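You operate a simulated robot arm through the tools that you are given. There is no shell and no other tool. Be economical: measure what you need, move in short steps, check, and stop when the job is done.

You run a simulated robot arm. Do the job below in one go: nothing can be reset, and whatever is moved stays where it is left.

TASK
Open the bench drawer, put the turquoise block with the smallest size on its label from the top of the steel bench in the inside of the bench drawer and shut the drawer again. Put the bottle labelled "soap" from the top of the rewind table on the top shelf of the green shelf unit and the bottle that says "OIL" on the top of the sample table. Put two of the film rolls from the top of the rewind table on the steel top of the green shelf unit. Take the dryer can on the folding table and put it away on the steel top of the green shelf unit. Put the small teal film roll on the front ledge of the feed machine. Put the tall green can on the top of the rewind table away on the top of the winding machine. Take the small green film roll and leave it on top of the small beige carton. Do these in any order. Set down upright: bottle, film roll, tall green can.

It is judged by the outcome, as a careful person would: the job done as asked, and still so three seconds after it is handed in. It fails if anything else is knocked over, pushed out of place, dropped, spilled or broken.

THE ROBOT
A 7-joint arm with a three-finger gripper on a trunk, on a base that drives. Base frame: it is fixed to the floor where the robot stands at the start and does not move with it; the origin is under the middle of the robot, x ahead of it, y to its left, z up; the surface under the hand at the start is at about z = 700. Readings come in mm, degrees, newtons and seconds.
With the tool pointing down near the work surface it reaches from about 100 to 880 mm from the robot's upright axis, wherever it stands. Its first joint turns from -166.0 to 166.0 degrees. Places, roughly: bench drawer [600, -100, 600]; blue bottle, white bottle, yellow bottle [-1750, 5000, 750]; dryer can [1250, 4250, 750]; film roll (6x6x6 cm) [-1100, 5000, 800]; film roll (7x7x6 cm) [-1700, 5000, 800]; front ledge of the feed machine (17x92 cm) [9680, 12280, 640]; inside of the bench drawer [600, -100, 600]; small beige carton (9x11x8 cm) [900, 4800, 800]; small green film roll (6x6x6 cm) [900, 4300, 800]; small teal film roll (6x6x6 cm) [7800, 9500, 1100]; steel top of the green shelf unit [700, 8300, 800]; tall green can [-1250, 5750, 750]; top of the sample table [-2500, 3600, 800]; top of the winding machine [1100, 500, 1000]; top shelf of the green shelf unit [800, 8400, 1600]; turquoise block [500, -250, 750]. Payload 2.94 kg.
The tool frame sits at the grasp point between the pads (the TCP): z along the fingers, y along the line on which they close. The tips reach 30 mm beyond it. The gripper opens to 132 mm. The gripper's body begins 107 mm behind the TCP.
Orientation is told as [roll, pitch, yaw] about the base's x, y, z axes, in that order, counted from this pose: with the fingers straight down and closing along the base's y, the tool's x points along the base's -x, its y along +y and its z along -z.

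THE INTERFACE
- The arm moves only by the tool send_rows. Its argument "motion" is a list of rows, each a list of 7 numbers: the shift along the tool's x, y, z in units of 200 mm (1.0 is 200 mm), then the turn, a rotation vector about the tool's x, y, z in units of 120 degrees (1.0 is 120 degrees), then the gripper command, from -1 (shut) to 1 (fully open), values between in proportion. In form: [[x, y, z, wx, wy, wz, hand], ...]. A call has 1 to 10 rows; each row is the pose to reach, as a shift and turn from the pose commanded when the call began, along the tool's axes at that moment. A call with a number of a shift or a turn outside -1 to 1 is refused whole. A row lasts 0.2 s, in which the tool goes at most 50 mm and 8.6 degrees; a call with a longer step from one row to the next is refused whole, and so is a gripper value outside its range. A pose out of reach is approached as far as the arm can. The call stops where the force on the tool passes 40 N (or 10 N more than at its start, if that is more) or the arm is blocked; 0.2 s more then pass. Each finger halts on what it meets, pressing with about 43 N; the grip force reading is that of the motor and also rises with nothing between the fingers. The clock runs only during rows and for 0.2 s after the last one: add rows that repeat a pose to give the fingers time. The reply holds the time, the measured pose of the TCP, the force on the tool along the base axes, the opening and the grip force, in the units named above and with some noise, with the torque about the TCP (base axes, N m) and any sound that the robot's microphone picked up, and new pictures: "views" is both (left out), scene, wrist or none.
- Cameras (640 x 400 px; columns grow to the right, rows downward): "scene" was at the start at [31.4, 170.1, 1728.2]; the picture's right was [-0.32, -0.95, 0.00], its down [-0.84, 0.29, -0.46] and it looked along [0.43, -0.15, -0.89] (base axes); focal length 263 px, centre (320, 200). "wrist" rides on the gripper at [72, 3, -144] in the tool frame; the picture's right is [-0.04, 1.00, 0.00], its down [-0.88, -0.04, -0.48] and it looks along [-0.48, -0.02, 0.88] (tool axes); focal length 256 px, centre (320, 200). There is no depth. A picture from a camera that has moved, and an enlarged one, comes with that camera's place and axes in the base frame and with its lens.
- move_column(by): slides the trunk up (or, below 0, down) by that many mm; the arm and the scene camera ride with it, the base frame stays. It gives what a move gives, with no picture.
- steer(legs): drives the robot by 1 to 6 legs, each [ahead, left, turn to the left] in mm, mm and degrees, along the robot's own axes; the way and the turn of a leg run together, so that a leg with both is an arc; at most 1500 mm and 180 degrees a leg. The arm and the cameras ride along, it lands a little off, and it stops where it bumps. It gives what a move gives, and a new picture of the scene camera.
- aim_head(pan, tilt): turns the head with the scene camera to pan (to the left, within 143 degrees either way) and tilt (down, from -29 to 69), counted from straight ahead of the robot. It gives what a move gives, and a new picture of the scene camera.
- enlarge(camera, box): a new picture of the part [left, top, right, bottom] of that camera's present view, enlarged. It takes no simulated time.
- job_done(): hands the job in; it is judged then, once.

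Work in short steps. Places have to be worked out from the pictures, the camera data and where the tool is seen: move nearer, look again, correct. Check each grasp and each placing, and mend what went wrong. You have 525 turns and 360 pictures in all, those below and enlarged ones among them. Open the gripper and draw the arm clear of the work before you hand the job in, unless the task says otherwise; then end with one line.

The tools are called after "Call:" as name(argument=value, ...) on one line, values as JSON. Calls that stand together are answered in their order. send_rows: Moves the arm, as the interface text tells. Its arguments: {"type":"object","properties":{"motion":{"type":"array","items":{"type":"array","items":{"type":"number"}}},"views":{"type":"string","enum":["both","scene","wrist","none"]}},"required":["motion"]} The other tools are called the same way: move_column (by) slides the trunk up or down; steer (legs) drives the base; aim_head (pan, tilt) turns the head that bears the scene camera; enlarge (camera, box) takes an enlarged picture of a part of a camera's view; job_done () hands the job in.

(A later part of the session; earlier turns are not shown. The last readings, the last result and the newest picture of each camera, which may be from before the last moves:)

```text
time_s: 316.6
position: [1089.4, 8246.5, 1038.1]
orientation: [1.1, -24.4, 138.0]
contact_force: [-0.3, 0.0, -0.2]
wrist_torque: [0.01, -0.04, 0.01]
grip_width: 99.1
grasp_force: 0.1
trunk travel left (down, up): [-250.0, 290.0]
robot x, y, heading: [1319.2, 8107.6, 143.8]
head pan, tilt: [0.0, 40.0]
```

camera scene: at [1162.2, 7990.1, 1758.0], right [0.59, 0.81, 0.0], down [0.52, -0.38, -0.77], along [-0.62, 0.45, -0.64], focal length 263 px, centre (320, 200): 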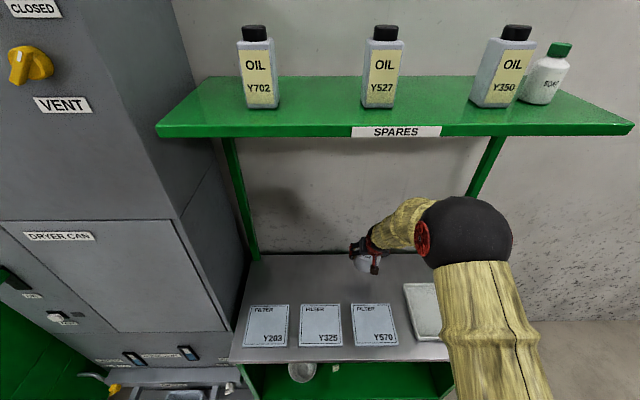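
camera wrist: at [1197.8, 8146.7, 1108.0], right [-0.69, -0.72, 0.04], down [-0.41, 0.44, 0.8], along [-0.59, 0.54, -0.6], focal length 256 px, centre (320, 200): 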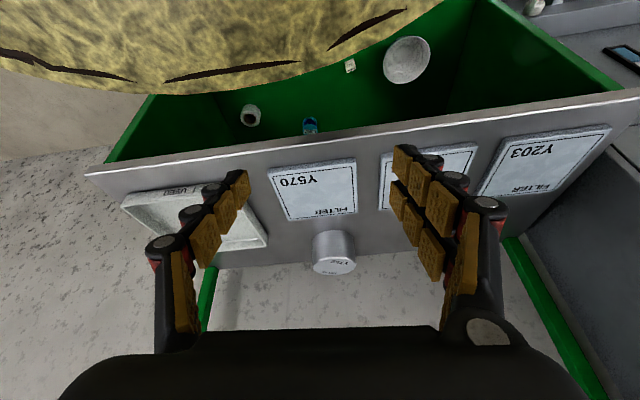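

Free again. Moving to a safer carrying pose higher and further forward.

Call:
send_rows(motion=[[-0.12, 0, -0.12, 0, 0, 0, 0.5], [-0.24, 0, -0.24, 0, 0, 0, 0.5], [-0.36, 0, -0.36, 0, 0, 0, 0.5], [-0.45, 0, -0.48, 0, 0, 0, 0.5]], views="none")

Call:
steer(legs=[[-390, 0, 0], [0, 1370, 0], [0, 1370, 0], [0, 1370, 0]])

Call:
aim_head(pan=0, tilt=50)

```text
time_s: 317.6
position: [1057.5, 8274.4, 1163.4]
orientation: [1.0, -24.3, 138.1]
contact_force: [0.4, -0.4, -0.5]
wrist_torque: [0.0, 0.0, 0.01]
grip_width: 99.0
grasp_force: 0.1
trunk travel left (down, up): [-250.0, 290.0]
robot x, y, heading: [1319.1, 8107.1, 143.6]
head pan, tilt: [0.0, 40.0]
```

```text
time_s: 339.5
position: [-967.0, 4608.9, 1163.2]
orientation: [1.1, -24.5, 142.1]
contact_force: [0.1, 0.2, 0.3]
wrist_torque: [0.0, -0.01, 0.02]
grip_width: 98.7
grasp_force: 0.1
trunk travel left (down, up): [-250.0, 290.0]
robot x, y, heading: [-692.1, 4463.2, 147.7]
head pan, tilt: [0.0, 40.0]
camera scene: at [-841.5, 4331.8, 1758.0], right [0.53, 0.85, 0.0], down [0.54, -0.34, -0.77], along [-0.65, 0.41, -0.64], focal length 263 px, centre (320, 200)
```

scene: 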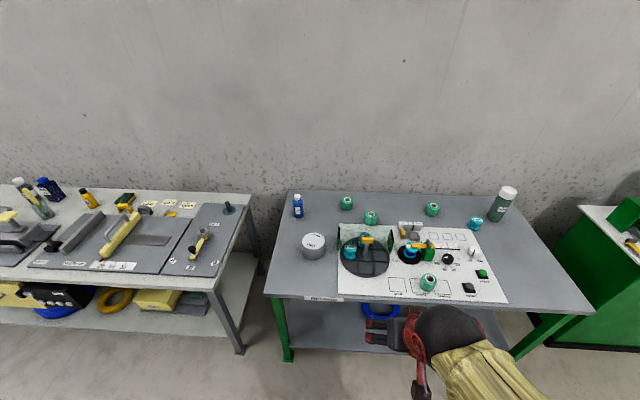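

```text
time_s: 340.2
position: [-968.1, 4609.6, 1162.4]
orientation: [1.1, -24.5, 142.1]
contact_force: [-0.1, 0.7, -0.5]
wrist_torque: [-0.01, 0.03, -0.03]
grip_width: 98.9
grasp_force: 0.1
trunk travel left (down, up): [-250.0, 290.0]
robot x, y, heading: [-696.5, 4463.2, 148.0]
head pan, tilt: [0.0, 50.0]
camera scene: at [-834.6, 4327.7, 1743.9], right [0.53, 0.85, 0.0], down [0.65, -0.41, -0.64], along [-0.55, 0.34, -0.77], focal length 263 px, centre (320, 200)
```

scene: 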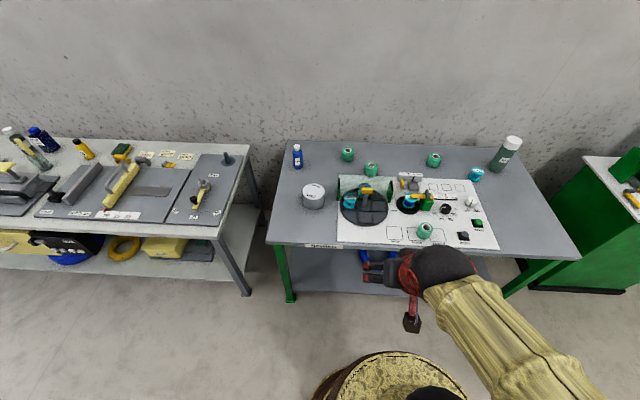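

Roll positions: roll 2 (-1535,5070), roll 1 (-1694,5033), roll 3 (-1420,5395). Moving closer for roll 2.

Call:
steer(legs=[[320, 0, -4]])

```text
time_s: 342.3
position: [-1217.2, 4809.8, 1162.6]
orientation: [1.0, -24.4, 137.5]
contact_force: [-0.1, 1.0, 0.2]
wrist_torque: [0.0, -0.02, -0.02]
grip_width: 99.0
grasp_force: 0.2
trunk travel left (down, up): [-250.0, 290.0]
robot x, y, heading: [-957.6, 4642.7, 143.2]
head pan, tilt: [0.0, 50.0]
camera scene: at [-1108.2, 4519.0, 1743.9], right [0.6, 0.8, 0.0], down [0.62, -0.46, -0.64], along [-0.52, 0.38, -0.77], focal length 263 px, centre (320, 200)
```

scene: 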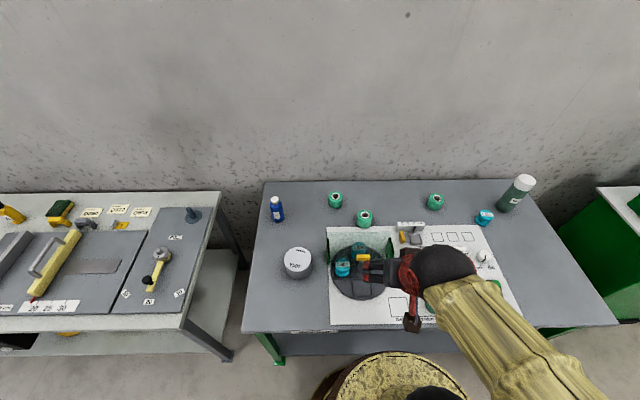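

Extending to the pre-grasp of roll 2.

Call:
send_rows(motion=[[-0.12, 0.01, 0.19, 0, 0, 0, 0.5], [-0.24, 0.02, 0.38, 0, 0, 0, 0.5], [-0.36, 0.03, 0.56, 0, 0, 0, 0.5], [-0.47, 0.04, 0.75, 0, 0, 0, 0.5], [-0.585, 0.05, 0.94, 0, 0, 0, 0.5]], views="none")

Call:
send_rows(motion=[[-0.12, 0.01, 0.19, 0, 0, 0, 0.5], [-0.24, 0.02, 0.38, 0, 0, 0, 0.5], [-0.36, 0.03, 0.54, 0, 0, 0, 0.5], [-0.47, 0.04, 0.7, 0, 0, 0, 0.5], [-0.585, 0.05, 0.8, 0, 0, 0, 0.5]], views="wrist")

```text
time_s: 343.5
position: [-1364.5, 4921.3, 1038.2]
orientation: [1.1, -24.5, 137.7]
contact_force: [-0.6, 0.0, -0.1]
wrist_torque: [0.0, 0.0, 0.01]
grip_width: 98.8
grasp_force: 0.0
trunk travel left (down, up): [-250.0, 290.0]
robot x, y, heading: [-958.3, 4645.3, 143.2]
head pan, tilt: [0.0, 50.0]
```

```text
time_s: 344.7
position: [-1500.1, 5033.3, 946.2]
orientation: [1.1, -24.5, 137.6]
contact_force: [-0.4, -0.3, -0.1]
wrist_torque: [-0.04, -0.01, 0.01]
grip_width: 98.8
grasp_force: 0.0
trunk travel left (down, up): [-250.0, 290.0]
robot x, y, heading: [-956.4, 4643.8, 143.7]
head pan, tilt: [0.0, 50.0]
camera wrist: at [-1408.3, 4949.1, 1046.0], right [-0.7, -0.72, 0.04], down [-0.41, 0.44, 0.8], along [-0.59, 0.54, -0.6], focal length 256 px, centre (320, 200)
```

wrist: 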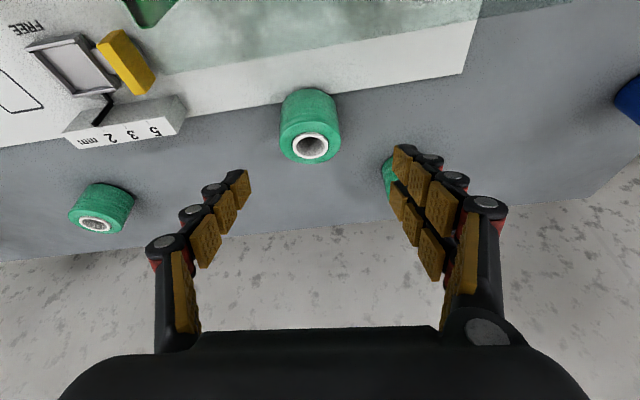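

Roll 2 is centred at (-1536,5076). Advancing and closing.

Call:
send_rows(motion=[[0, -0.02, 0.2, 0, 0, 0, 0.4], [0.005, -0.036, 0.4, 0, 0, 0, 0.4], [0.01, -0.036, 0.58, 0, 0, 0, 0.4], [0.01, -0.036, 0.68, 0, 0, 0, 0.4], [0.01, -0.036, 0.68, 0, 0, 0, -1], [0.01, -0.036, 0.68, 0, 0, 0, -1], [0.01, -0.036, 0.68, 0, 0, 0, -1], [0.01, -0.036, 0.68, 0, 0, 0, -1]], views="wrist")

```text
time_s: 346.5
position: [-1535.6, 5069.4, 820.3]
orientation: [1.1, -24.4, 137.6]
contact_force: [-0.5, 0.4, 0.4]
wrist_torque: [0.05, -0.08, -0.02]
grip_width: 62.0
grasp_force: 33.1
trunk travel left (down, up): [-250.0, 290.0]
robot x, y, heading: [-956.6, 4642.2, 143.3]
head pan, tilt: [0.0, 50.0]
camera wrist: at [-1442.7, 4985.9, 920.8], right [-0.7, -0.72, 0.04], down [-0.41, 0.44, 0.8], along [-0.59, 0.54, -0.6], focal length 256 px, centre (320, 200)
```

wrist: 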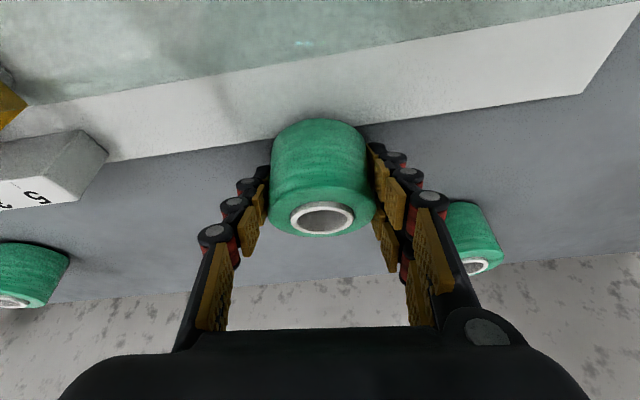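

Gripped (62 mm). Lifting and retracting to the carrying pose.

Call:
send_rows(motion=[[-0.06, 0, -0.13, 0, 0, 0, -1], [-0.14, 0, -0.31, 0, 0, 0, -1], [-0.22, 0, -0.49, 0, 0, 0, -1], [-0.31, 0, -0.68, 0, 0, 0, -1], [-0.39, 0, -0.865, 0, 0, 0, -1]], views="wrist")

Call:
send_rows(motion=[[0.14, 0, -0.15, 0, 0, 0, -1], [0.28, 0, -0.3, 0, 0, 0, -1], [0.42, 0, -0.45, 0, 0, 0, -1], [0.56, 0, -0.6, 0, 0, 0, -1], [0.72, 0, -0.76, 0, 0, 0, -1]], views="none")

Call:
send_rows(motion=[[0.14, 0, -0.09, 0, 0, 0, -1], [0.28, 0, -0.18, 0, 0, 0, -1], [0.42, 0, -0.27, 0, 0, 0, -1]], views="none")

```text
time_s: 347.7
position: [-1535.4, 5072.5, 1006.2]
orientation: [1.2, -24.3, 137.6]
contact_force: [0.0, -0.5, -2.1]
wrist_torque: [0.04, 0.04, 0.03]
grip_width: 61.2
grasp_force: 42.9
trunk travel left (down, up): [-250.0, 290.0]
robot x, y, heading: [-955.7, 4640.9, 143.4]
head pan, tilt: [0.0, 50.0]
camera wrist: at [-1442.5, 4989.3, 1107.1], right [-0.7, -0.72, 0.04], down [-0.42, 0.44, 0.79], along [-0.59, 0.54, -0.61], focal length 256 px, centre (320, 200)
```

wrist: 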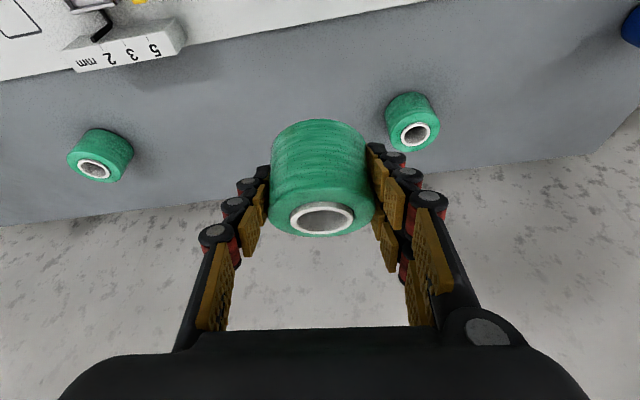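

```text
time_s: 348.9
position: [-1386.3, 4942.7, 1086.9]
orientation: [1.1, -24.5, 137.6]
contact_force: [0.4, 0.5, -2.5]
wrist_torque: [-0.01, 0.02, 0.01]
grip_width: 61.1
grasp_force: 42.9
trunk travel left (down, up): [-250.0, 290.0]
robot x, y, heading: [-958.1, 4644.8, 143.4]
head pan, tilt: [0.0, 50.0]
```

```text
time_s: 349.7
position: [-1312.9, 4873.2, 1101.3]
orientation: [1.0, -24.5, 137.6]
contact_force: [0.0, 0.0, -1.9]
wrist_torque: [-0.01, -0.03, -0.02]
grip_width: 61.1
grasp_force: 43.1
trunk travel left (down, up): [-250.0, 290.0]
robot x, y, heading: [-955.3, 4644.3, 143.3]
head pan, tilt: [0.0, 50.0]
```

Driving back along the aisle to the shelf unit.

Call:
steer(legs=[[-180, 0, 0.8], [0, -1274, 0], [0, -1274, 0], [0, -1274, 0]])

```text
time_s: 369.2
position: [1090.7, 7831.9, 1102.0]
orientation: [1.1, -24.5, 137.7]
contact_force: [0.1, -0.6, -1.6]
wrist_torque: [0.02, -0.03, 0.01]
grip_width: 60.2
grasp_force: 43.3
trunk travel left (down, up): [-250.0, 290.0]
robot x, y, heading: [1443.5, 7600.3, 143.5]
head pan, tilt: [0.0, 50.0]
camera scene: at [1293.8, 7476.1, 1743.9], right [0.6, 0.8, 0.0], down [0.62, -0.46, -0.64], along [-0.52, 0.38, -0.77], focal length 263 px, centre (320, 200)
```

scene: 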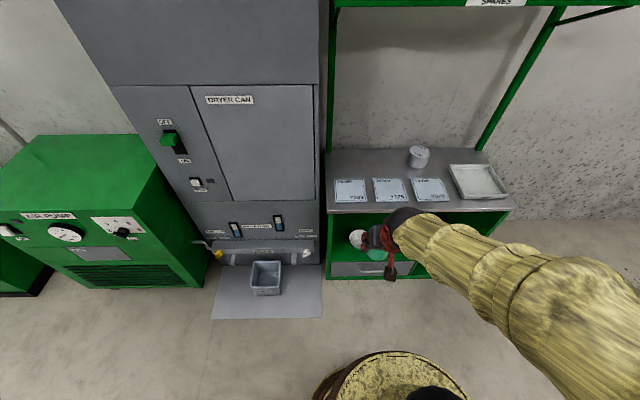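

Driving ahead in front of the steel top.

Call:
steer(legs=[[390, 0, 0.5]])

```text
time_s: 371.6
position: [774.0, 8056.1, 1100.6]
orientation: [1.1, -24.3, 138.3]
contact_force: [-0.2, -0.4, -1.6]
wrist_torque: [0.01, 0.02, -0.03]
grip_width: 60.3
grasp_force: 43.3
trunk travel left (down, up): [-250.0, 290.0]
robot x, y, heading: [1132.3, 7830.4, 144.0]
head pan, tilt: [0.0, 50.0]
camera scene: at [981.9, 7704.0, 1743.9], right [0.59, 0.81, 0.0], down [0.62, -0.45, -0.64], along [-0.52, 0.38, -0.77], focal length 263 px, centre (320, 200)
```

scene: 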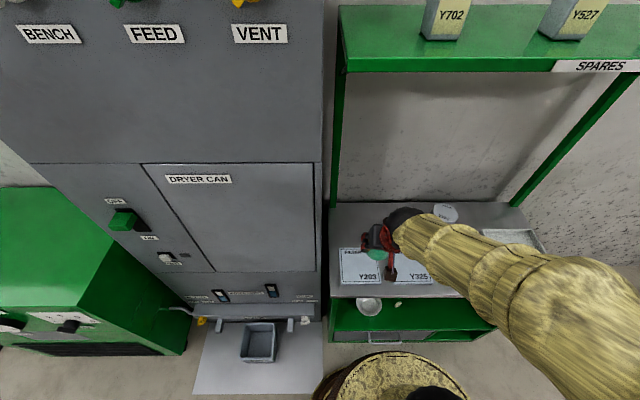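

Extending over the strip left of the dryer can.

Call:
send_rows(motion=[[-0.17, 0, 0.078, 0, 0, 0, -1], [-0.34, 0, 0.156, 0, 0, 0, -1], [-0.52, 0, 0.234, 0, 0, 0, -1], [-0.7, 0, 0.312, 0, 0, 0, -1], [-0.865, 0, 0.39, 0, 0, 0, -1]], views="none")

Call:
send_rows(motion=[[-0.12, 0, 0.1, 0, 0, 0, -1], [-0.22, 0, 0.25, 0, 0, 0, -1], [-0.2, 0, 0.46, 0, 0, 0, -1], [-0.16, 0, 0.67, 0, 0, 0, -1], [-0.126, 0, 0.88, 0, 0, 0, -1]], views="wrist")

```text
time_s: 372.9
position: [629.4, 8182.4, 1100.6]
orientation: [1.1, -24.5, 138.2]
contact_force: [1.0, 0.4, -1.9]
wrist_torque: [0.01, 0.0, 0.0]
grip_width: 60.0
grasp_force: 43.0
trunk travel left (down, up): [-250.0, 290.0]
robot x, y, heading: [1130.8, 7833.2, 143.7]
head pan, tilt: [0.0, 50.0]
```

```text
time_s: 374.1
position: [555.7, 8246.0, 952.9]
orientation: [1.1, -24.5, 138.3]
contact_force: [0.0, 0.6, -1.1]
wrist_torque: [-0.02, -0.06, 0.0]
grip_width: 59.9
grasp_force: 43.7
trunk travel left (down, up): [-250.0, 290.0]
robot x, y, heading: [1132.6, 7830.1, 143.9]
head pan, tilt: [0.0, 50.0]
camera wrist: at [649.3, 8162.8, 1053.2], right [-0.69, -0.72, 0.04], down [-0.42, 0.44, 0.8], along [-0.59, 0.53, -0.6], focal length 256 px, centre (320, 200)
```

wrist: 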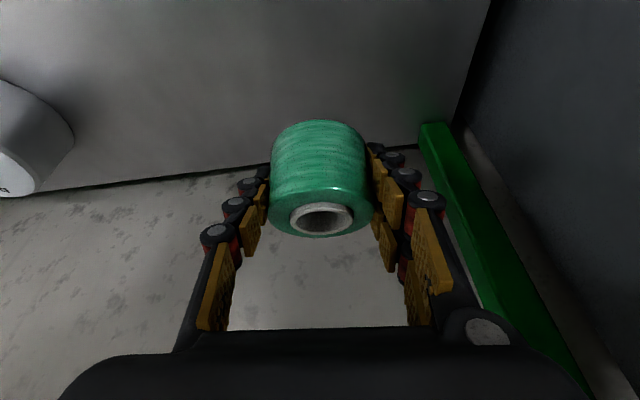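

Clear of the post. Descending.

Call:
send_rows(motion=[[0.07, 0, 0.15, 0, 0, 0, -1], [0.14, 0, 0.3, 0, 0, 0, -1], [0.2, 0, 0.44, 0, 0, 0, -1]], views="none")

Call:
send_rows(motion=[[0.01, 0, 0.022, 0, 0, 0, -1], [0.02, 0, 0.042, 0, 0, 0, -1], [0.027, 0, 0.058, 0, 0, 0, -1], [0.034, 0, 0.073, 0, 0, 0, -1], [0.04, 0, 0.087, 0, 0, 0, -1], [0.046, 0, 0.1, 0, 0, 0, -1]], views="wrist")

```text
time_s: 374.9
position: [553.5, 8243.9, 856.2]
orientation: [1.2, -24.5, 138.1]
contact_force: [0.2, 0.7, -1.1]
wrist_torque: [-0.02, -0.02, -0.03]
grip_width: 59.9
grasp_force: 43.3
trunk travel left (down, up): [-250.0, 290.0]
robot x, y, heading: [1128.8, 7831.0, 144.2]
head pan, tilt: [0.0, 50.0]
```

```text
time_s: 376.2
position: [556.4, 8242.3, 839.3]
orientation: [1.2, -24.9, 138.2]
contact_force: [4.0, -4.3, 28.5]
wrist_torque: [0.54, 0.36, -0.11]
grip_width: 60.4
grasp_force: 43.0
trunk travel left (down, up): [-250.0, 290.0]
robot x, y, heading: [1126.8, 7827.4, 143.9]
head pan, tilt: [0.0, 50.0]
camera wrist: at [649.6, 8158.7, 938.0], right [-0.69, -0.72, 0.04], down [-0.41, 0.43, 0.8], along [-0.6, 0.54, -0.6], focal length 256 px, centre (320, 200)
```

wrist: 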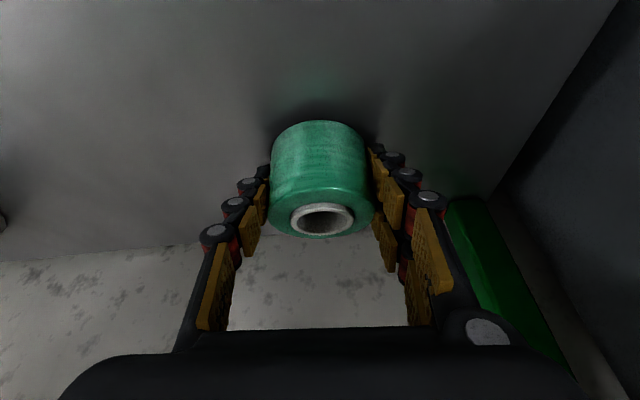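

Contact. Releasing and withdrawing.

Call:
send_rows(motion=[[-0.004, 0, -0.008, 0, 0, 0, 0.1], [-0.004, 0, -0.008, 0, 0, 0, 0.3], [-0.004, 0, -0.008, 0, 0, 0, 0.3], [-0.05, 0, -0.1, 0, 0, 0, 0.3], [-0.12, 0, -0.25, 0, 0, 0, 0.3], [-0.18, 0, -0.4, 0, 0, 0, 0.3], [-0.1, 0, -0.6, 0, 0, 0, 0.3], [0.0, 0, -0.8, 0, 0, 0, 0.3], [0.1, 0, -0.98, 0, 0, 0, 0.3]], views="wrist")

```text
time_s: 378.2
position: [635.2, 8176.3, 1000.7]
orientation: [1.2, -24.5, 138.2]
contact_force: [0.1, -0.5, -0.2]
wrist_torque: [0.01, -0.02, 0.0]
grip_width: 85.9
grasp_force: 0.0
trunk travel left (down, up): [-250.0, 290.0]
robot x, y, heading: [1129.7, 7831.3, 144.1]
head pan, tilt: [0.0, 50.0]
camera wrist: at [728.1, 8092.6, 1100.9], right [-0.69, -0.72, 0.04], down [-0.42, 0.44, 0.8], along [-0.59, 0.53, -0.6], focal length 256 px, centre (320, 200)
```

wrist: 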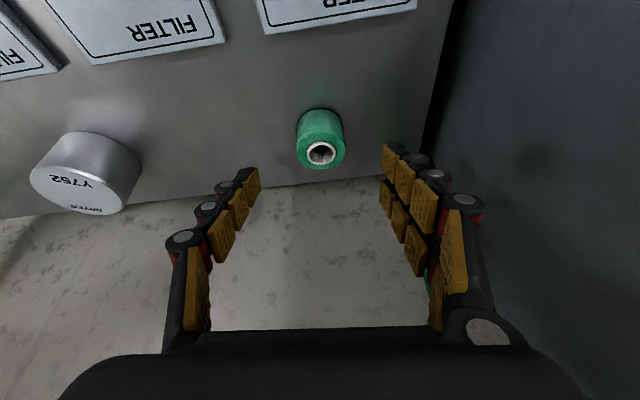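

First roll placed. Retracting and going back for another roll (roll 3).

Call:
send_rows(motion=[[0.13, 0, -0.17, 0, 0, 0, 0.5], [0.26, 0, -0.34, 0, 0, 0, 0.5], [0.39, 0, -0.5, 0, 0, 0, 0.5], [0.52, 0, -0.67, 0, 0, 0, 0.5], [0.66, 0, -0.84, 0, 0, 0, 0.5]], views="none")

Call:
steer(legs=[[-400, 0, 0], [0, 1152, 0], [0, 1152, 0], [0, 1152, 0]])

```text
time_s: 379.4
position: [779.9, 8053.4, 1099.4]
orientation: [1.1, -24.5, 138.2]
contact_force: [0.4, -0.5, 0.1]
wrist_torque: [0.02, 0.04, -0.02]
grip_width: 99.0
grasp_force: 0.1
trunk travel left (down, up): [-250.0, 290.0]
robot x, y, heading: [1129.0, 7832.2, 144.1]
head pan, tilt: [0.0, 50.0]
```

```text
time_s: 398.2
position: [-963.7, 5136.2, 1100.6]
orientation: [1.0, -24.4, 135.3]
contact_force: [0.1, 1.0, 0.5]
wrist_torque: [-0.01, -0.01, -0.02]
grip_width: 99.1
grasp_force: 0.0
trunk travel left (down, up): [-250.0, 290.0]
robot x, y, heading: [-623.0, 4894.6, 141.0]
head pan, tilt: [0.0, 50.0]
camera scene: at [-778.4, 4775.4, 1743.9], right [0.63, 0.78, 0.0], down [0.6, -0.48, -0.64], along [-0.5, 0.4, -0.77], focal length 263 px, centre (320, 200)
```

scene: 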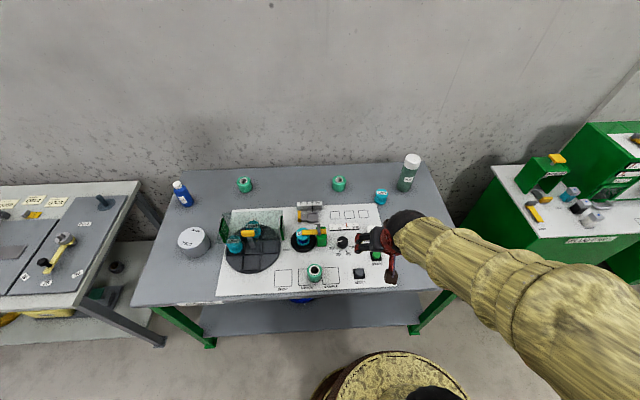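

Roll 3 ≈(-1404,5392). Moving in a bit.

Call:
steer(legs=[[140, 30, 3]])

```text
time_s: 399.5
position: [-1103.1, 5181.6, 1100.4]
orientation: [1.0, -24.4, 138.0]
contact_force: [-1.0, -0.8, 0.5]
wrist_torque: [-0.02, -0.03, 0.01]
grip_width: 99.0
grasp_force: 0.1
trunk travel left (down, up): [-250.0, 290.0]
robot x, y, heading: [-750.4, 4955.3, 143.8]
head pan, tilt: [0.0, 50.0]
camera scene: at [-901.9, 4829.7, 1743.8], right [0.59, 0.81, 0.0], down [0.62, -0.45, -0.64], along [-0.52, 0.38, -0.77], focal length 263 px, centre (320, 200)
```

scene: 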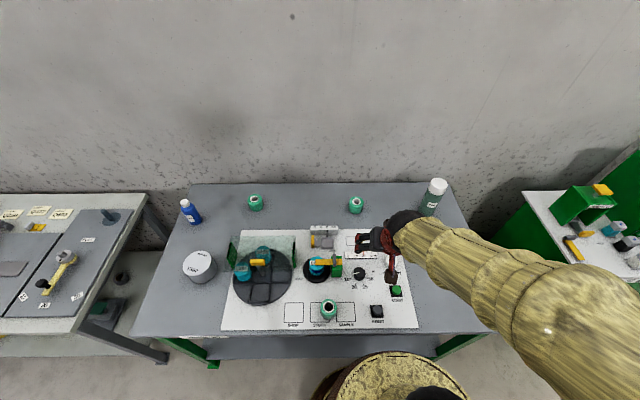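

Call:
send_rows(motion=[[-0.14, 0.02, 0.14, 0, 0, 0, 0.5], [-0.28, 0.04, 0.28, 0, 0, 0, 0.5], [-0.4, 0.06, 0.43, 0, 0, 0, 0.5], [-0.5, 0.08, 0.58, 0, 0, 0, 0.5], [-0.6, 0.11, 0.7, 0, 0, 0, 0.5]], views="none")

Call:
send_rows(motion=[[-0.12, 0.02, 0.14, 0, 0, 0, 0.4], [-0.24, 0.04, 0.28, 0, 0, 0, 0.4], [-0.36, 0.06, 0.43, 0, 0, 0, 0.4], [-0.45, 0.08, 0.58, 0, 0, 0, 0.4], [-0.5, 0.11, 0.68, 0, 0, 0, 0.4]], views="wrist")

```text
time_s: 400.7
position: [-1244.7, 5273.8, 1024.8]
orientation: [1.1, -24.4, 138.0]
contact_force: [0.3, 0.2, -0.4]
wrist_torque: [-0.02, -0.02, 0.0]
grip_width: 98.7
grasp_force: 0.2
trunk travel left (down, up): [-250.0, 290.0]
robot x, y, heading: [-752.8, 4956.1, 143.7]
head pan, tilt: [0.0, 50.0]
```

```text
time_s: 401.9
position: [-1371.4, 5354.4, 942.3]
orientation: [1.0, -24.4, 138.0]
contact_force: [0.3, 0.3, 0.4]
wrist_torque: [0.01, -0.04, 0.02]
grip_width: 92.1
grasp_force: 0.1
trunk travel left (down, up): [-250.0, 290.0]
robot x, y, heading: [-751.1, 4956.4, 143.8]
head pan, tilt: [0.0, 50.0]
camera wrist: at [-1278.4, 5269.9, 1041.9], right [-0.69, -0.72, 0.04], down [-0.42, 0.44, 0.8], along [-0.59, 0.54, -0.6], focal length 256 px, centre (320, 200)
```

wrist: 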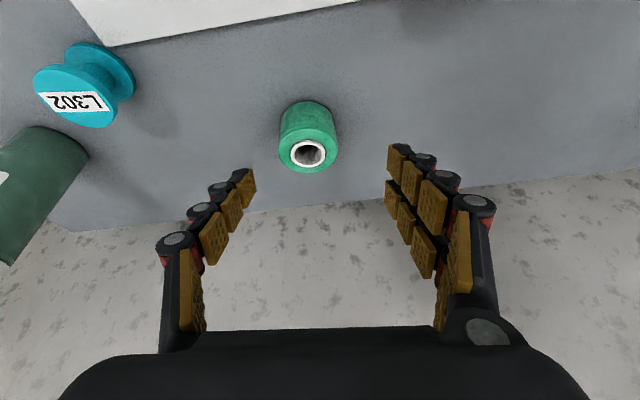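

Aligning by -11 mm sideways, advancing and gripping roll 3.

Call:
send_rows(motion=[[0, -0.03, 0.2, 0, 0, 0, 0.4], [0, -0.057, 0.4, 0, 0, 0, 0.4], [0, -0.057, 0.57, 0, 0, 0, 0.4], [0, -0.057, 0.67, 0, 0, 0, 0.4], [0, -0.057, 0.67, 0, 0, 0, -1], [0, -0.057, 0.67, 0, 0, 0, -1], [0, -0.057, 0.67, 0, 0, 0, -1], [0, -0.057, 0.67, 0, 0, 0, -1]], views="wrist")

```text
time_s: 403.7
position: [-1403.6, 5399.9, 817.9]
orientation: [1.1, -24.4, 138.0]
contact_force: [-0.6, 0.3, -0.1]
wrist_torque: [-0.07, 0.08, 0.02]
grip_width: 60.8
grasp_force: 32.7
trunk travel left (down, up): [-250.0, 290.0]
robot x, y, heading: [-752.9, 4954.1, 144.3]
head pan, tilt: [0.0, 50.0]
camera wrist: at [-1310.5, 5316.5, 918.4], right [-0.69, -0.72, 0.04], down [-0.42, 0.44, 0.8], along [-0.59, 0.54, -0.6], focal length 256 px, centre (320, 200)
```

wrist: 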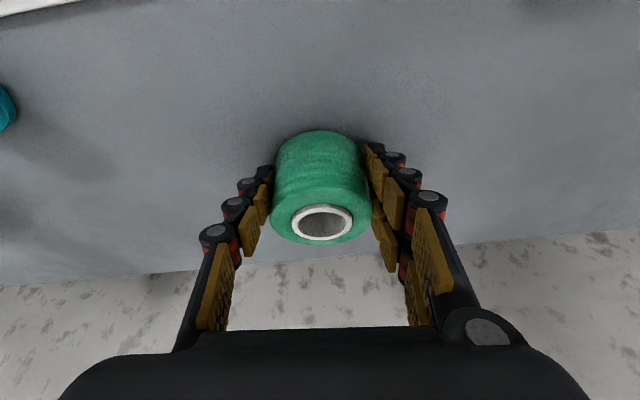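

Gripped. Lift and retract as before, then drive to the shelf.

Call:
send_rows(motion=[[-0.06, 0, -0.13, 0, 0, 0, -1], [-0.14, 0, -0.31, 0, 0, 0, -1], [-0.22, 0, -0.49, 0, 0, 0, -1], [-0.31, 0, -0.68, 0, 0, 0, -1], [-0.39, 0, -0.865, 0, 0, 0, -1]], views="wrist")

Call:
send_rows(motion=[[0.14, 0, -0.15, 0, 0, 0, -1], [0.28, 0, -0.3, 0, 0, 0, -1], [0.42, 0, -0.45, 0, 0, 0, -1], [0.56, 0, -0.6, 0, 0, 0, -1], [0.72, 0, -0.76, 0, 0, 0, -1]], views="none")

Call:
send_rows(motion=[[0.14, 0, -0.08, 0, 0, 0, -1], [0.3, 0, -0.16, 0, 0, 0, -1], [0.46, 0, -0.24, 0, 0, 0, -1], [0.62, 0, -0.3, 0, 0, 0, -1]], views="none")

Call:
steer(legs=[[-210, 0, 0], [0, -1207, 0], [0, -1207, 0], [0, -1207, 0]])

```text
time_s: 404.9
position: [-1401.0, 5397.1, 1007.0]
orientation: [1.1, -24.2, 138.0]
contact_force: [0.6, -0.5, -2.5]
wrist_torque: [0.03, 0.06, 0.0]
grip_width: 60.5
grasp_force: 42.8
trunk travel left (down, up): [-250.0, 290.0]
robot x, y, heading: [-752.7, 4952.4, 143.9]
head pan, tilt: [0.0, 50.0]
camera wrist: at [-1307.6, 5313.6, 1107.2], right [-0.69, -0.72, 0.03], down [-0.42, 0.44, 0.79], along [-0.59, 0.54, -0.61], focal length 256 px, centre (320, 200)
```

wrist: 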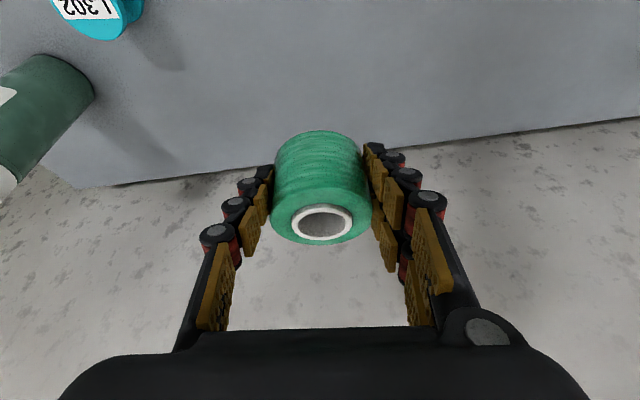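

```text
time_s: 406.1
position: [-1255.9, 5271.0, 1088.3]
orientation: [1.1, -24.5, 138.0]
contact_force: [0.5, -0.1, -2.5]
wrist_torque: [0.0, -0.02, -0.01]
grip_width: 60.5
grasp_force: 43.2
trunk travel left (down, up): [-250.0, 290.0]
robot x, y, heading: [-749.6, 4956.7, 143.7]
head pan, tilt: [0.0, 50.0]
```

```text
time_s: 407.1
position: [-1152.1, 5179.7, 1092.5]
orientation: [1.1, -24.5, 138.0]
contact_force: [0.6, 0.1, -0.7]
wrist_torque: [0.03, 0.01, 0.0]
grip_width: 60.4
grasp_force: 42.6
trunk travel left (down, up): [-250.0, 290.0]
robot x, y, heading: [-751.2, 4960.3, 143.6]
head pan, tilt: [0.0, 50.0]
```

```text
time_s: 426.1
position: [1040.7, 8069.3, 1091.7]
orientation: [1.1, -24.4, 141.6]
contact_force: [-0.1, 0.4, -2.3]
wrist_torque: [-0.04, 0.01, 0.03]
grip_width: 60.2
grasp_force: 43.2
trunk travel left (down, up): [-250.0, 290.0]
robot x, y, heading: [1455.9, 7867.3, 147.3]
head pan, tilt: [0.0, 50.0]
camera scene: at [1315.4, 7734.4, 1743.9], right [0.54, 0.84, 0.0], down [0.65, -0.41, -0.64], along [-0.54, 0.35, -0.77], focal length 263 px, centre (320, 200)
```

scene: 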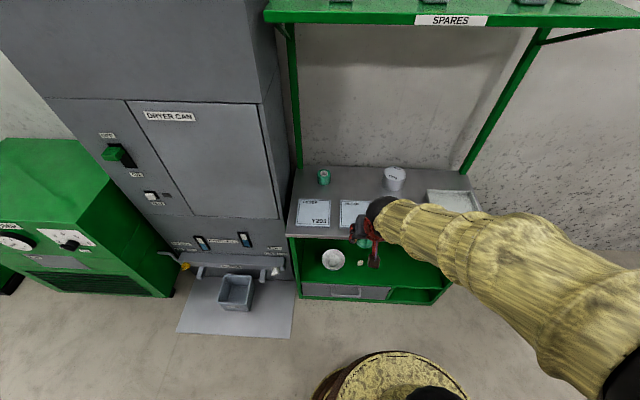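

Call:
steer(legs=[[240, 0, -3.2]])

```text
time_s: 427.8
position: [860.4, 8220.9, 1089.8]
orientation: [1.1, -24.5, 138.6]
contact_force: [-0.5, 0.0, -1.7]
wrist_torque: [-0.02, -0.03, 0.02]
grip_width: 59.9
grasp_force: 43.2
trunk travel left (down, up): [-250.0, 290.0]
robot x, y, heading: [1265.6, 7997.5, 144.4]
head pan, tilt: [0.0, 50.0]
camera scene: at [1115.3, 7872.9, 1743.8], right [0.58, 0.81, 0.0], down [0.62, -0.45, -0.64], along [-0.52, 0.37, -0.77], focal length 263 px, centre (320, 200)
```

scene: 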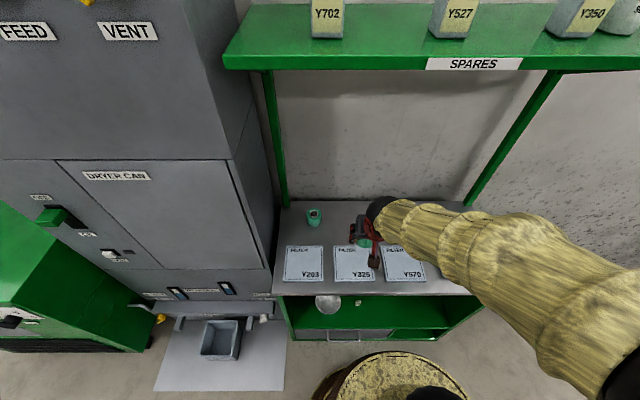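

Call:
send_rows(motion=[[-0.18, 0.01, 0.083, 0, 0, 0, -1], [-0.37, 0.02, 0.165, 0, 0, 0, -1], [-0.55, 0.03, 0.25, 0, 0, 0, -1], [-0.73, 0.04, 0.33, 0, 0, 0, -1]], views="none")

Call:
send_rows(motion=[[-0.12, 0.01, 0.1, 0, 0, 0, -1], [-0.22, 0.02, 0.25, 0, 0, 0, -1], [-0.21, 0.03, 0.45, 0, 0, 0, -1], [-0.18, 0.04, 0.65, 0, 0, 0, -1], [-0.148, 0.04, 0.836, 0, 0, 0, -1]], views="wrist")

```text
time_s: 428.8
position: [733.0, 8320.4, 1090.7]
orientation: [1.1, -24.4, 138.5]
contact_force: [0.2, 0.2, -2.2]
wrist_torque: [0.03, -0.02, 0.0]
grip_width: 60.0
grasp_force: 43.0
trunk travel left (down, up): [-250.0, 290.0]
robot x, y, heading: [1264.0, 8001.4, 144.3]
head pan, tilt: [0.0, 50.0]
```

```text
time_s: 430.0
position: [652.1, 8376.4, 952.6]
orientation: [1.1, -24.3, 138.6]
contact_force: [-0.5, -0.5, -1.7]
wrist_torque: [-0.04, -0.07, -0.02]
grip_width: 60.4
grasp_force: 42.8
trunk travel left (down, up): [-250.0, 290.0]
robot x, y, heading: [1261.5, 8000.6, 144.4]
head pan, tilt: [0.0, 50.0]
camera wrist: at [746.4, 8294.0, 1053.2], right [-0.68, -0.73, 0.03], down [-0.42, 0.43, 0.8], along [-0.59, 0.53, -0.6], focal length 256 px, centre (320, 200)
```

wrist: 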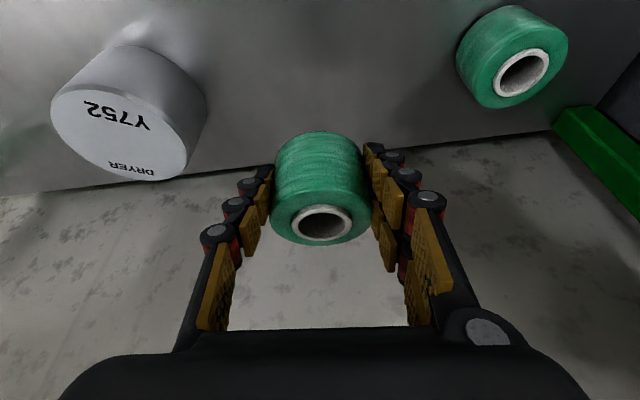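

Centred between the can and the first roll. Descending to contact.

Call:
send_rows(motion=[[0.07, 0, 0.15, 0, 0, 0, -1], [0.14, 0, 0.3, 0, 0, 0, -1], [0.2, 0, 0.44, 0, 0, 0, -1]], views="none")

Call:
send_rows(motion=[[0.01, 0, 0.022, 0, 0, 0, -1], [0.02, 0, 0.042, 0, 0, 0, -1], [0.027, 0, 0.058, 0, 0, 0, -1], [0.034, 0, 0.073, 0, 0, 0, -1], [0.04, 0, 0.087, 0, 0, 0, -1], [0.046, 0, 0.1, 0, 0, 0, -1]], views="wrist")

```text
time_s: 430.8
position: [653.3, 8373.0, 857.6]
orientation: [1.0, -24.5, 138.6]
contact_force: [-0.3, 0.1, -0.5]
wrist_torque: [-0.05, -0.07, 0.04]
grip_width: 60.1
grasp_force: 43.2
trunk travel left (down, up): [-250.0, 290.0]
robot x, y, heading: [1264.4, 8001.2, 144.3]
head pan, tilt: [0.0, 50.0]
```

```text
time_s: 432.2
position: [652.3, 8374.0, 836.9]
orientation: [1.2, -24.8, 138.6]
contact_force: [7.1, -2.8, 27.1]
wrist_torque: [-0.11, -0.59, -0.07]
grip_width: 60.3
grasp_force: 42.9
trunk travel left (down, up): [-250.0, 290.0]
robot x, y, heading: [1263.2, 8000.2, 144.2]
head pan, tilt: [0.0, 50.0]
camera wrist: at [747.0, 8292.3, 936.9], right [-0.68, -0.73, 0.04], down [-0.42, 0.43, 0.8], along [-0.6, 0.53, -0.6], focal length 256 px, centre (320, 200)
```

wrist: 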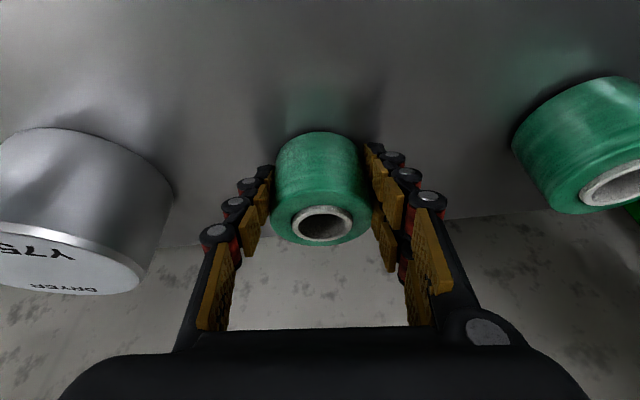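

Call:
send_rows(motion=[[-0.004, 0, -0.008, 0, 0, 0, 0.1], [-0.004, 0, -0.008, 0, 0, 0, 0.25], [-0.004, 0, -0.008, 0, 0, 0, 0.25], [-0.05, 0, -0.1, 0, 0, 0, 0.25], [-0.12, 0, -0.25, 0, 0, 0, 0.25], [-0.18, 0, -0.4, 0, 0, 0, 0.25], [-0.1, 0, -0.6, 0, 0, 0, 0.25], [0.0, 0, -0.8, 0, 0, 0, 0.25], [0.1, 0, -0.98, 0, 0, 0, 0.25]], views="wrist")

```text
time_s: 434.2
position: [728.8, 8307.8, 1000.9]
orientation: [1.1, -24.4, 138.6]
contact_force: [-0.1, -0.5, 1.4]
wrist_torque: [0.01, -0.01, -0.02]
grip_width: 82.4
grasp_force: 0.1
trunk travel left (down, up): [-250.0, 290.0]
robot x, y, heading: [1262.5, 7998.9, 144.1]
head pan, tilt: [0.0, 50.0]
camera wrist: at [823.0, 8226.0, 1102.5], right [-0.68, -0.73, 0.03], down [-0.42, 0.43, 0.8], along [-0.59, 0.53, -0.61], focal length 256 px, centre (320, 200)
```

wrist: 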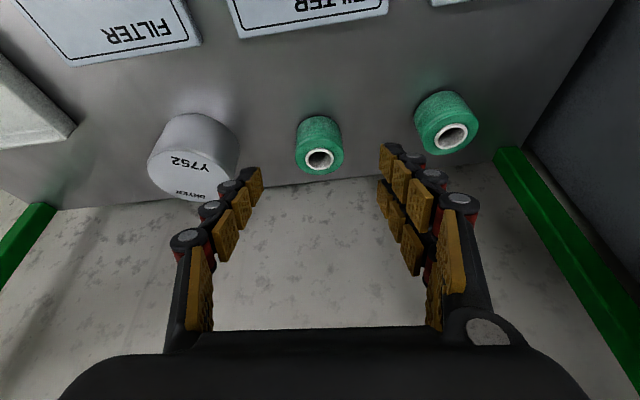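

Both rolls are on the steel top. Next is the tall green can at the rewind table.

Call:
send_rows(motion=[[0.13, 0, -0.17, 0, 0, 0, 0.5], [0.26, 0, -0.34, 0, 0, 0, 0.5], [0.39, 0, -0.5, 0, 0, 0, 0.5], [0.52, 0, -0.67, 0, 0, 0, 0.5], [0.66, 0, -0.84, 0, 0, 0, 0.8]], views="none")

Call:
steer(legs=[[-400, 0, 0], [0, 1100, 0], [0, 1100, 0], [0, 1100, 0]])

```text
time_s: 435.4
position: [875.9, 8186.9, 1101.5]
orientation: [1.1, -24.5, 138.6]
contact_force: [0.2, -0.3, -0.4]
wrist_torque: [0.02, 0.01, 0.0]
grip_width: 119.1
grasp_force: 0.3
trunk travel left (down, up): [-250.0, 290.0]
robot x, y, heading: [1264.1, 7998.0, 144.4]
head pan, tilt: [0.0, 50.0]
```

```text
time_s: 453.7
position: [-766.1, 5269.7, 1100.7]
orientation: [1.1, -24.3, 138.3]
contact_force: [0.5, -0.1, -0.5]
wrist_torque: [-0.01, 0.02, 0.02]
grip_width: 118.8
grasp_force: 0.1
trunk travel left (down, up): [-250.0, 290.0]
robot x, y, heading: [-376.5, 5081.1, 143.9]
head pan, tilt: [0.0, 50.0]
camera scene: at [-526.9, 4951.6, 1743.9], right [0.59, 0.81, 0.0], down [0.62, -0.45, -0.64], along [-0.52, 0.38, -0.77], focal length 263 px, centre (320, 200)
```

scene: 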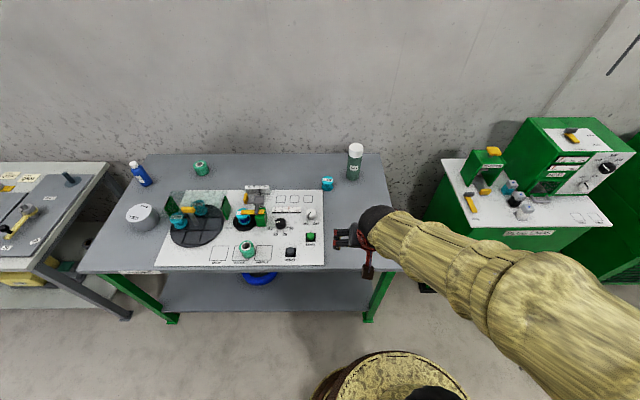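

Tall can ≈(-1216,5668), about 160 mm tall. Driving closer.

Call:
steer(legs=[[215, 0, 0]])

Call:
enlarge(camera="scene", box=[300, 130, 460, 230])

```text
time_s: 455.4
position: [-941.2, 5393.0, 1100.6]
orientation: [1.1, -24.3, 138.6]
contact_force: [0.1, -0.1, -0.7]
wrist_torque: [-0.01, -0.02, -0.02]
grip_width: 118.7
grasp_force: 0.1
trunk travel left (down, up): [-250.0, 290.0]
robot x, y, heading: [-551.1, 5199.4, 143.9]
head pan, tilt: [0.0, 50.0]
camera scene: at [-700.7, 5077.3, 1743.8], right [0.58, 0.81, 0.0], down [0.62, -0.45, -0.64], along [-0.52, 0.38, -0.77], focal length 263 px, centre (320, 200)
```

scene: 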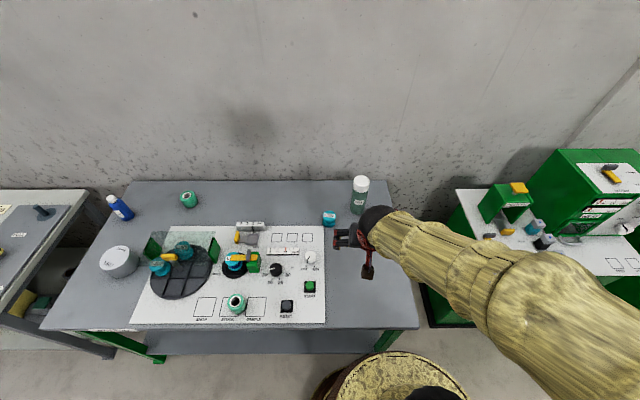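

```text
4.00 times, centred on (380, 180) of scene
camera zoom: at [-700.7, 5077.3, 1743.8], right [0.58, 0.81, 0.0], down [0.62, -0.45, -0.64], along [-0.52, 0.38, -0.77], focal length 1052 px, centre (80, 280)
```

zoom: 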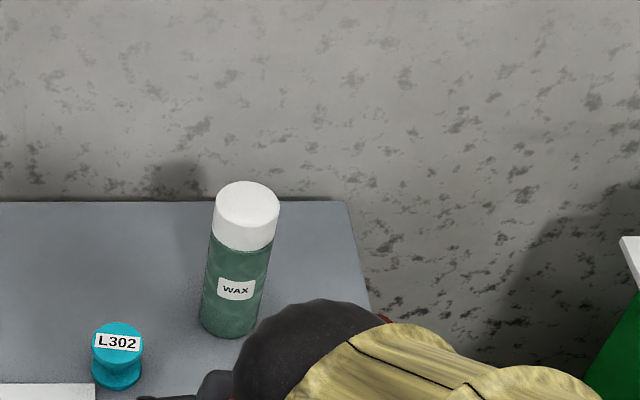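

WAX can it is. Moving to the pre-grasp above it.

Call:
send_rows(motion=[[-0.14, -0.01, 0.1, 0, 0, 0, 0.8], [-0.28, -0.02, 0.2, 0, 0, 0, 0.8], [-0.42, -0.04, 0.31, 0, 0, 0, 0.8], [-0.56, -0.05, 0.43, 0, 0, 0, 0.8], [-0.68, -0.06, 0.5, 0, 0, 0, 0.8]], views="none")

Call:
send_rows(motion=[[-0.14, -0.01, 0.1, 0, 0, 0, 0.6], [-0.28, -0.02, 0.2, 0, 0, 0, 0.6], [-0.42, -0.04, 0.31, 0, 0, 0, 0.6], [-0.54, -0.05, 0.43, 0, 0, 0, 0.6], [-0.6, -0.06, 0.55, 0, 0, 0, 0.6]], views="wrist")

```text
time_s: 456.6
position: [-1059.1, 5511.0, 1065.6]
orientation: [1.1, -24.3, 138.5]
contact_force: [0.6, -0.3, 0.3]
wrist_torque: [-0.03, -0.02, 0.03]
grip_width: 118.5
grasp_force: 0.1
trunk travel left (down, up): [-250.0, 290.0]
robot x, y, heading: [-550.6, 5201.0, 144.4]
head pan, tilt: [0.0, 50.0]
```

```text
time_s: 457.8
position: [-1170.0, 5621.2, 1012.5]
orientation: [1.1, -24.4, 138.6]
contact_force: [-0.4, -0.2, 0.3]
wrist_torque: [-0.02, -0.01, -0.01]
grip_width: 105.3
grasp_force: 0.0
trunk travel left (down, up): [-250.0, 290.0]
robot x, y, heading: [-550.4, 5203.7, 144.2]
head pan, tilt: [0.0, 50.0]
camera wrist: at [-1076.0, 5538.8, 1113.9], right [-0.69, -0.73, 0.03], down [-0.42, 0.44, 0.8], along [-0.59, 0.53, -0.61], focal length 256 px, centre (320, 200)
```

wrist: 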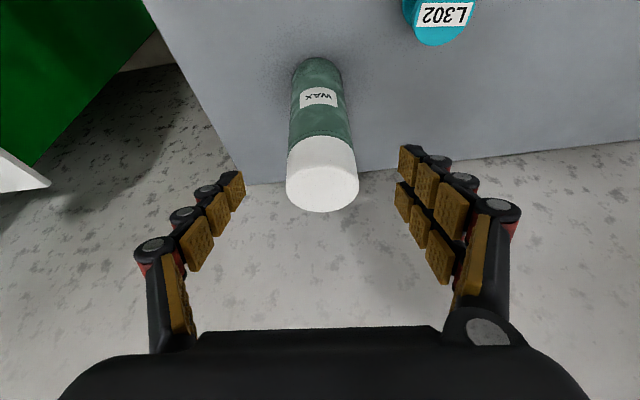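

Centred. Advancing 143 mm and gripping the can body.

Call:
send_rows(motion=[[0, 0, 0.2, 0, 0, 0, 0.6], [0.01, 0.005, 0.42, 0, 0, 0, 0.6], [0.02, 0.01, 0.6, 0, 0, 0, 0.6], [0.02, 0.01, 0.71, 0, 0, 0, 0.6], [0.02, 0.01, 0.71, 0, 0, 0, -1], [0.02, 0.01, 0.71, 0, 0, 0, -1], [0.02, 0.01, 0.71, 0, 0, 0, -1], [0.02, 0.01, 0.71, 0, 0, 0, -1]], views="wrist")

```text
time_s: 459.6
position: [-1214.0, 5652.2, 886.6]
orientation: [1.1, -24.4, 138.3]
contact_force: [2.3, 1.6, 2.2]
wrist_torque: [0.05, 0.0, -0.01]
grip_width: 64.9
grasp_force: 25.7
trunk travel left (down, up): [-250.0, 290.0]
robot x, y, heading: [-551.7, 5203.2, 144.0]
head pan, tilt: [0.0, 50.0]
camera wrist: at [-1119.9, 5569.7, 988.0], right [-0.69, -0.73, 0.04], down [-0.42, 0.44, 0.8], along [-0.59, 0.53, -0.6], focal length 256 px, centre (320, 200)
```

wrist: 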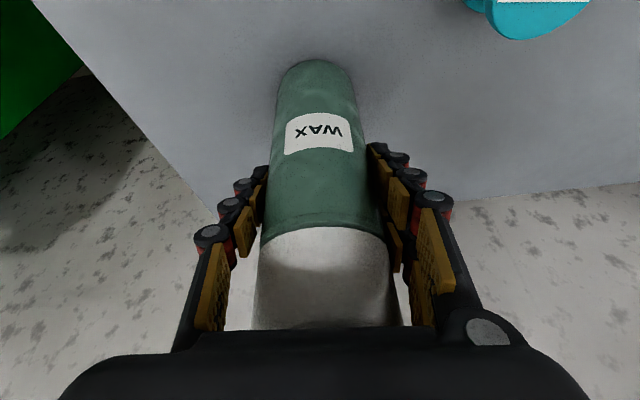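

Gripped (65 mm). Lifting and retracting to carry.

Call:
send_rows(motion=[[-0.06, 0, -0.13, 0, 0, 0, -1], [-0.14, 0, -0.31, 0, 0, 0, -1], [-0.22, 0, -0.49, 0, 0, 0, -1], [-0.31, 0, -0.68, 0, 0, 0, -1], [-0.39, 0, -0.865, 0, 0, 0, -1]], views="wrist")

Call:
send_rows(motion=[[0.14, 0, -0.16, 0, 0, 0, -1], [0.28, 0, -0.32, 0, 0, 0, -1], [0.42, 0, -0.48, 0, 0, 0, -1], [0.56, 0, -0.64, 0, 0, 0, -1], [0.72, 0, -0.8, 0, 0, 0, -1]], views="none")

Call:
send_rows(motion=[[0.14, 0, -0.1, 0, 0, 0, -1], [0.3, 0, -0.2, 0, 0, 0, -1], [0.46, 0, -0.3, 0, 0, 0, -1], [0.62, 0, -0.4, 0, 0, 0, -1]], views="none")

```text
time_s: 460.8
position: [-1209.3, 5657.4, 1073.1]
orientation: [1.1, -24.2, 138.5]
contact_force: [0.0, -0.3, -4.9]
wrist_torque: [0.01, 0.06, 0.03]
grip_width: 64.8
grasp_force: 42.8
trunk travel left (down, up): [-250.0, 290.0]
robot x, y, heading: [-552.8, 5201.6, 144.1]
head pan, tilt: [0.0, 50.0]
camera wrist: at [-1115.8, 5575.2, 1174.6], right [-0.69, -0.73, 0.03], down [-0.42, 0.44, 0.79], along [-0.59, 0.53, -0.61], focal length 256 px, centre (320, 200)
```

wrist: 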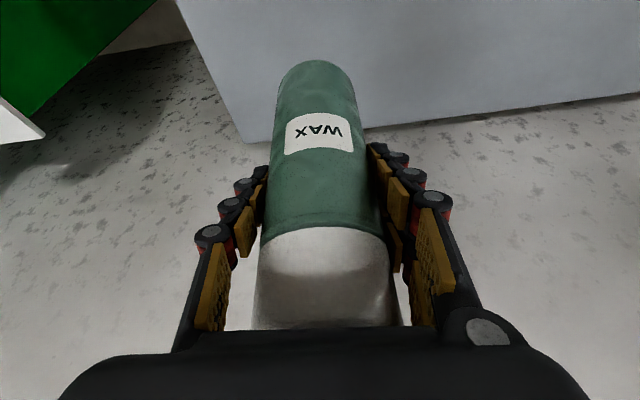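

```text
time_s: 462.0
position: [-1059.0, 5522.3, 1160.0]
orientation: [1.1, -24.3, 138.5]
contact_force: [0.0, 0.2, -3.9]
wrist_torque: [0.0, 0.0, 0.03]
grip_width: 64.8
grasp_force: 42.9
trunk travel left (down, up): [-250.0, 290.0]
robot x, y, heading: [-546.6, 5202.6, 144.1]
head pan, tilt: [0.0, 50.0]
```

```text
time_s: 463.0
position: [-948.1, 5431.9, 1182.0]
orientation: [1.1, -24.5, 138.5]
contact_force: [0.0, -0.3, -4.5]
wrist_torque: [0.01, 0.05, -0.02]
grip_width: 64.4
grasp_force: 43.4
trunk travel left (down, up): [-250.0, 290.0]
robot x, y, heading: [-550.1, 5203.0, 144.0]
head pan, tilt: [0.0, 50.0]
```

Driving back down the aisle, then across toward the winding machine.

Call:
steer(legs=[[-200, 0, 0], [0, 1050, 0], [0, 1050, 0], [0, 1050, 0]])

```text
time_s: 479.5
position: [-2567.9, 2731.4, 1182.5]
orientation: [1.1, -24.4, 141.3]
contact_force: [-0.1, 0.3, -4.4]
wrist_torque: [0.0, 0.03, -0.01]
grip_width: 64.4
grasp_force: 42.5
trunk travel left (down, up): [-250.0, 290.0]
robot x, y, heading: [-2164.5, 2523.2, 147.1]
head pan, tilt: [0.0, 50.0]
camera scene: at [-2302.7, 2388.2, 1743.8], right [0.54, 0.84, 0.0], down [0.64, -0.41, -0.64], along [-0.54, 0.35, -0.77], focal length 263 px, centre (320, 200)
```

scene: 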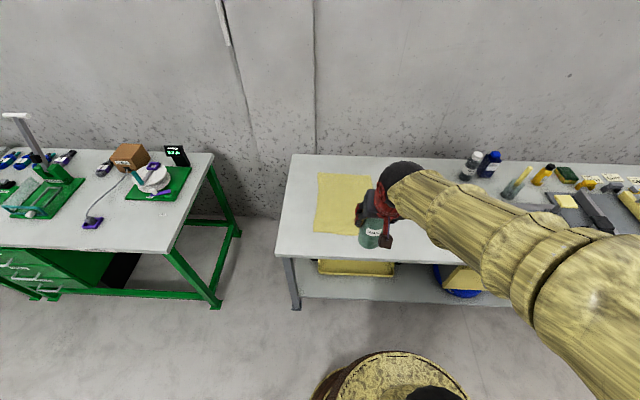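

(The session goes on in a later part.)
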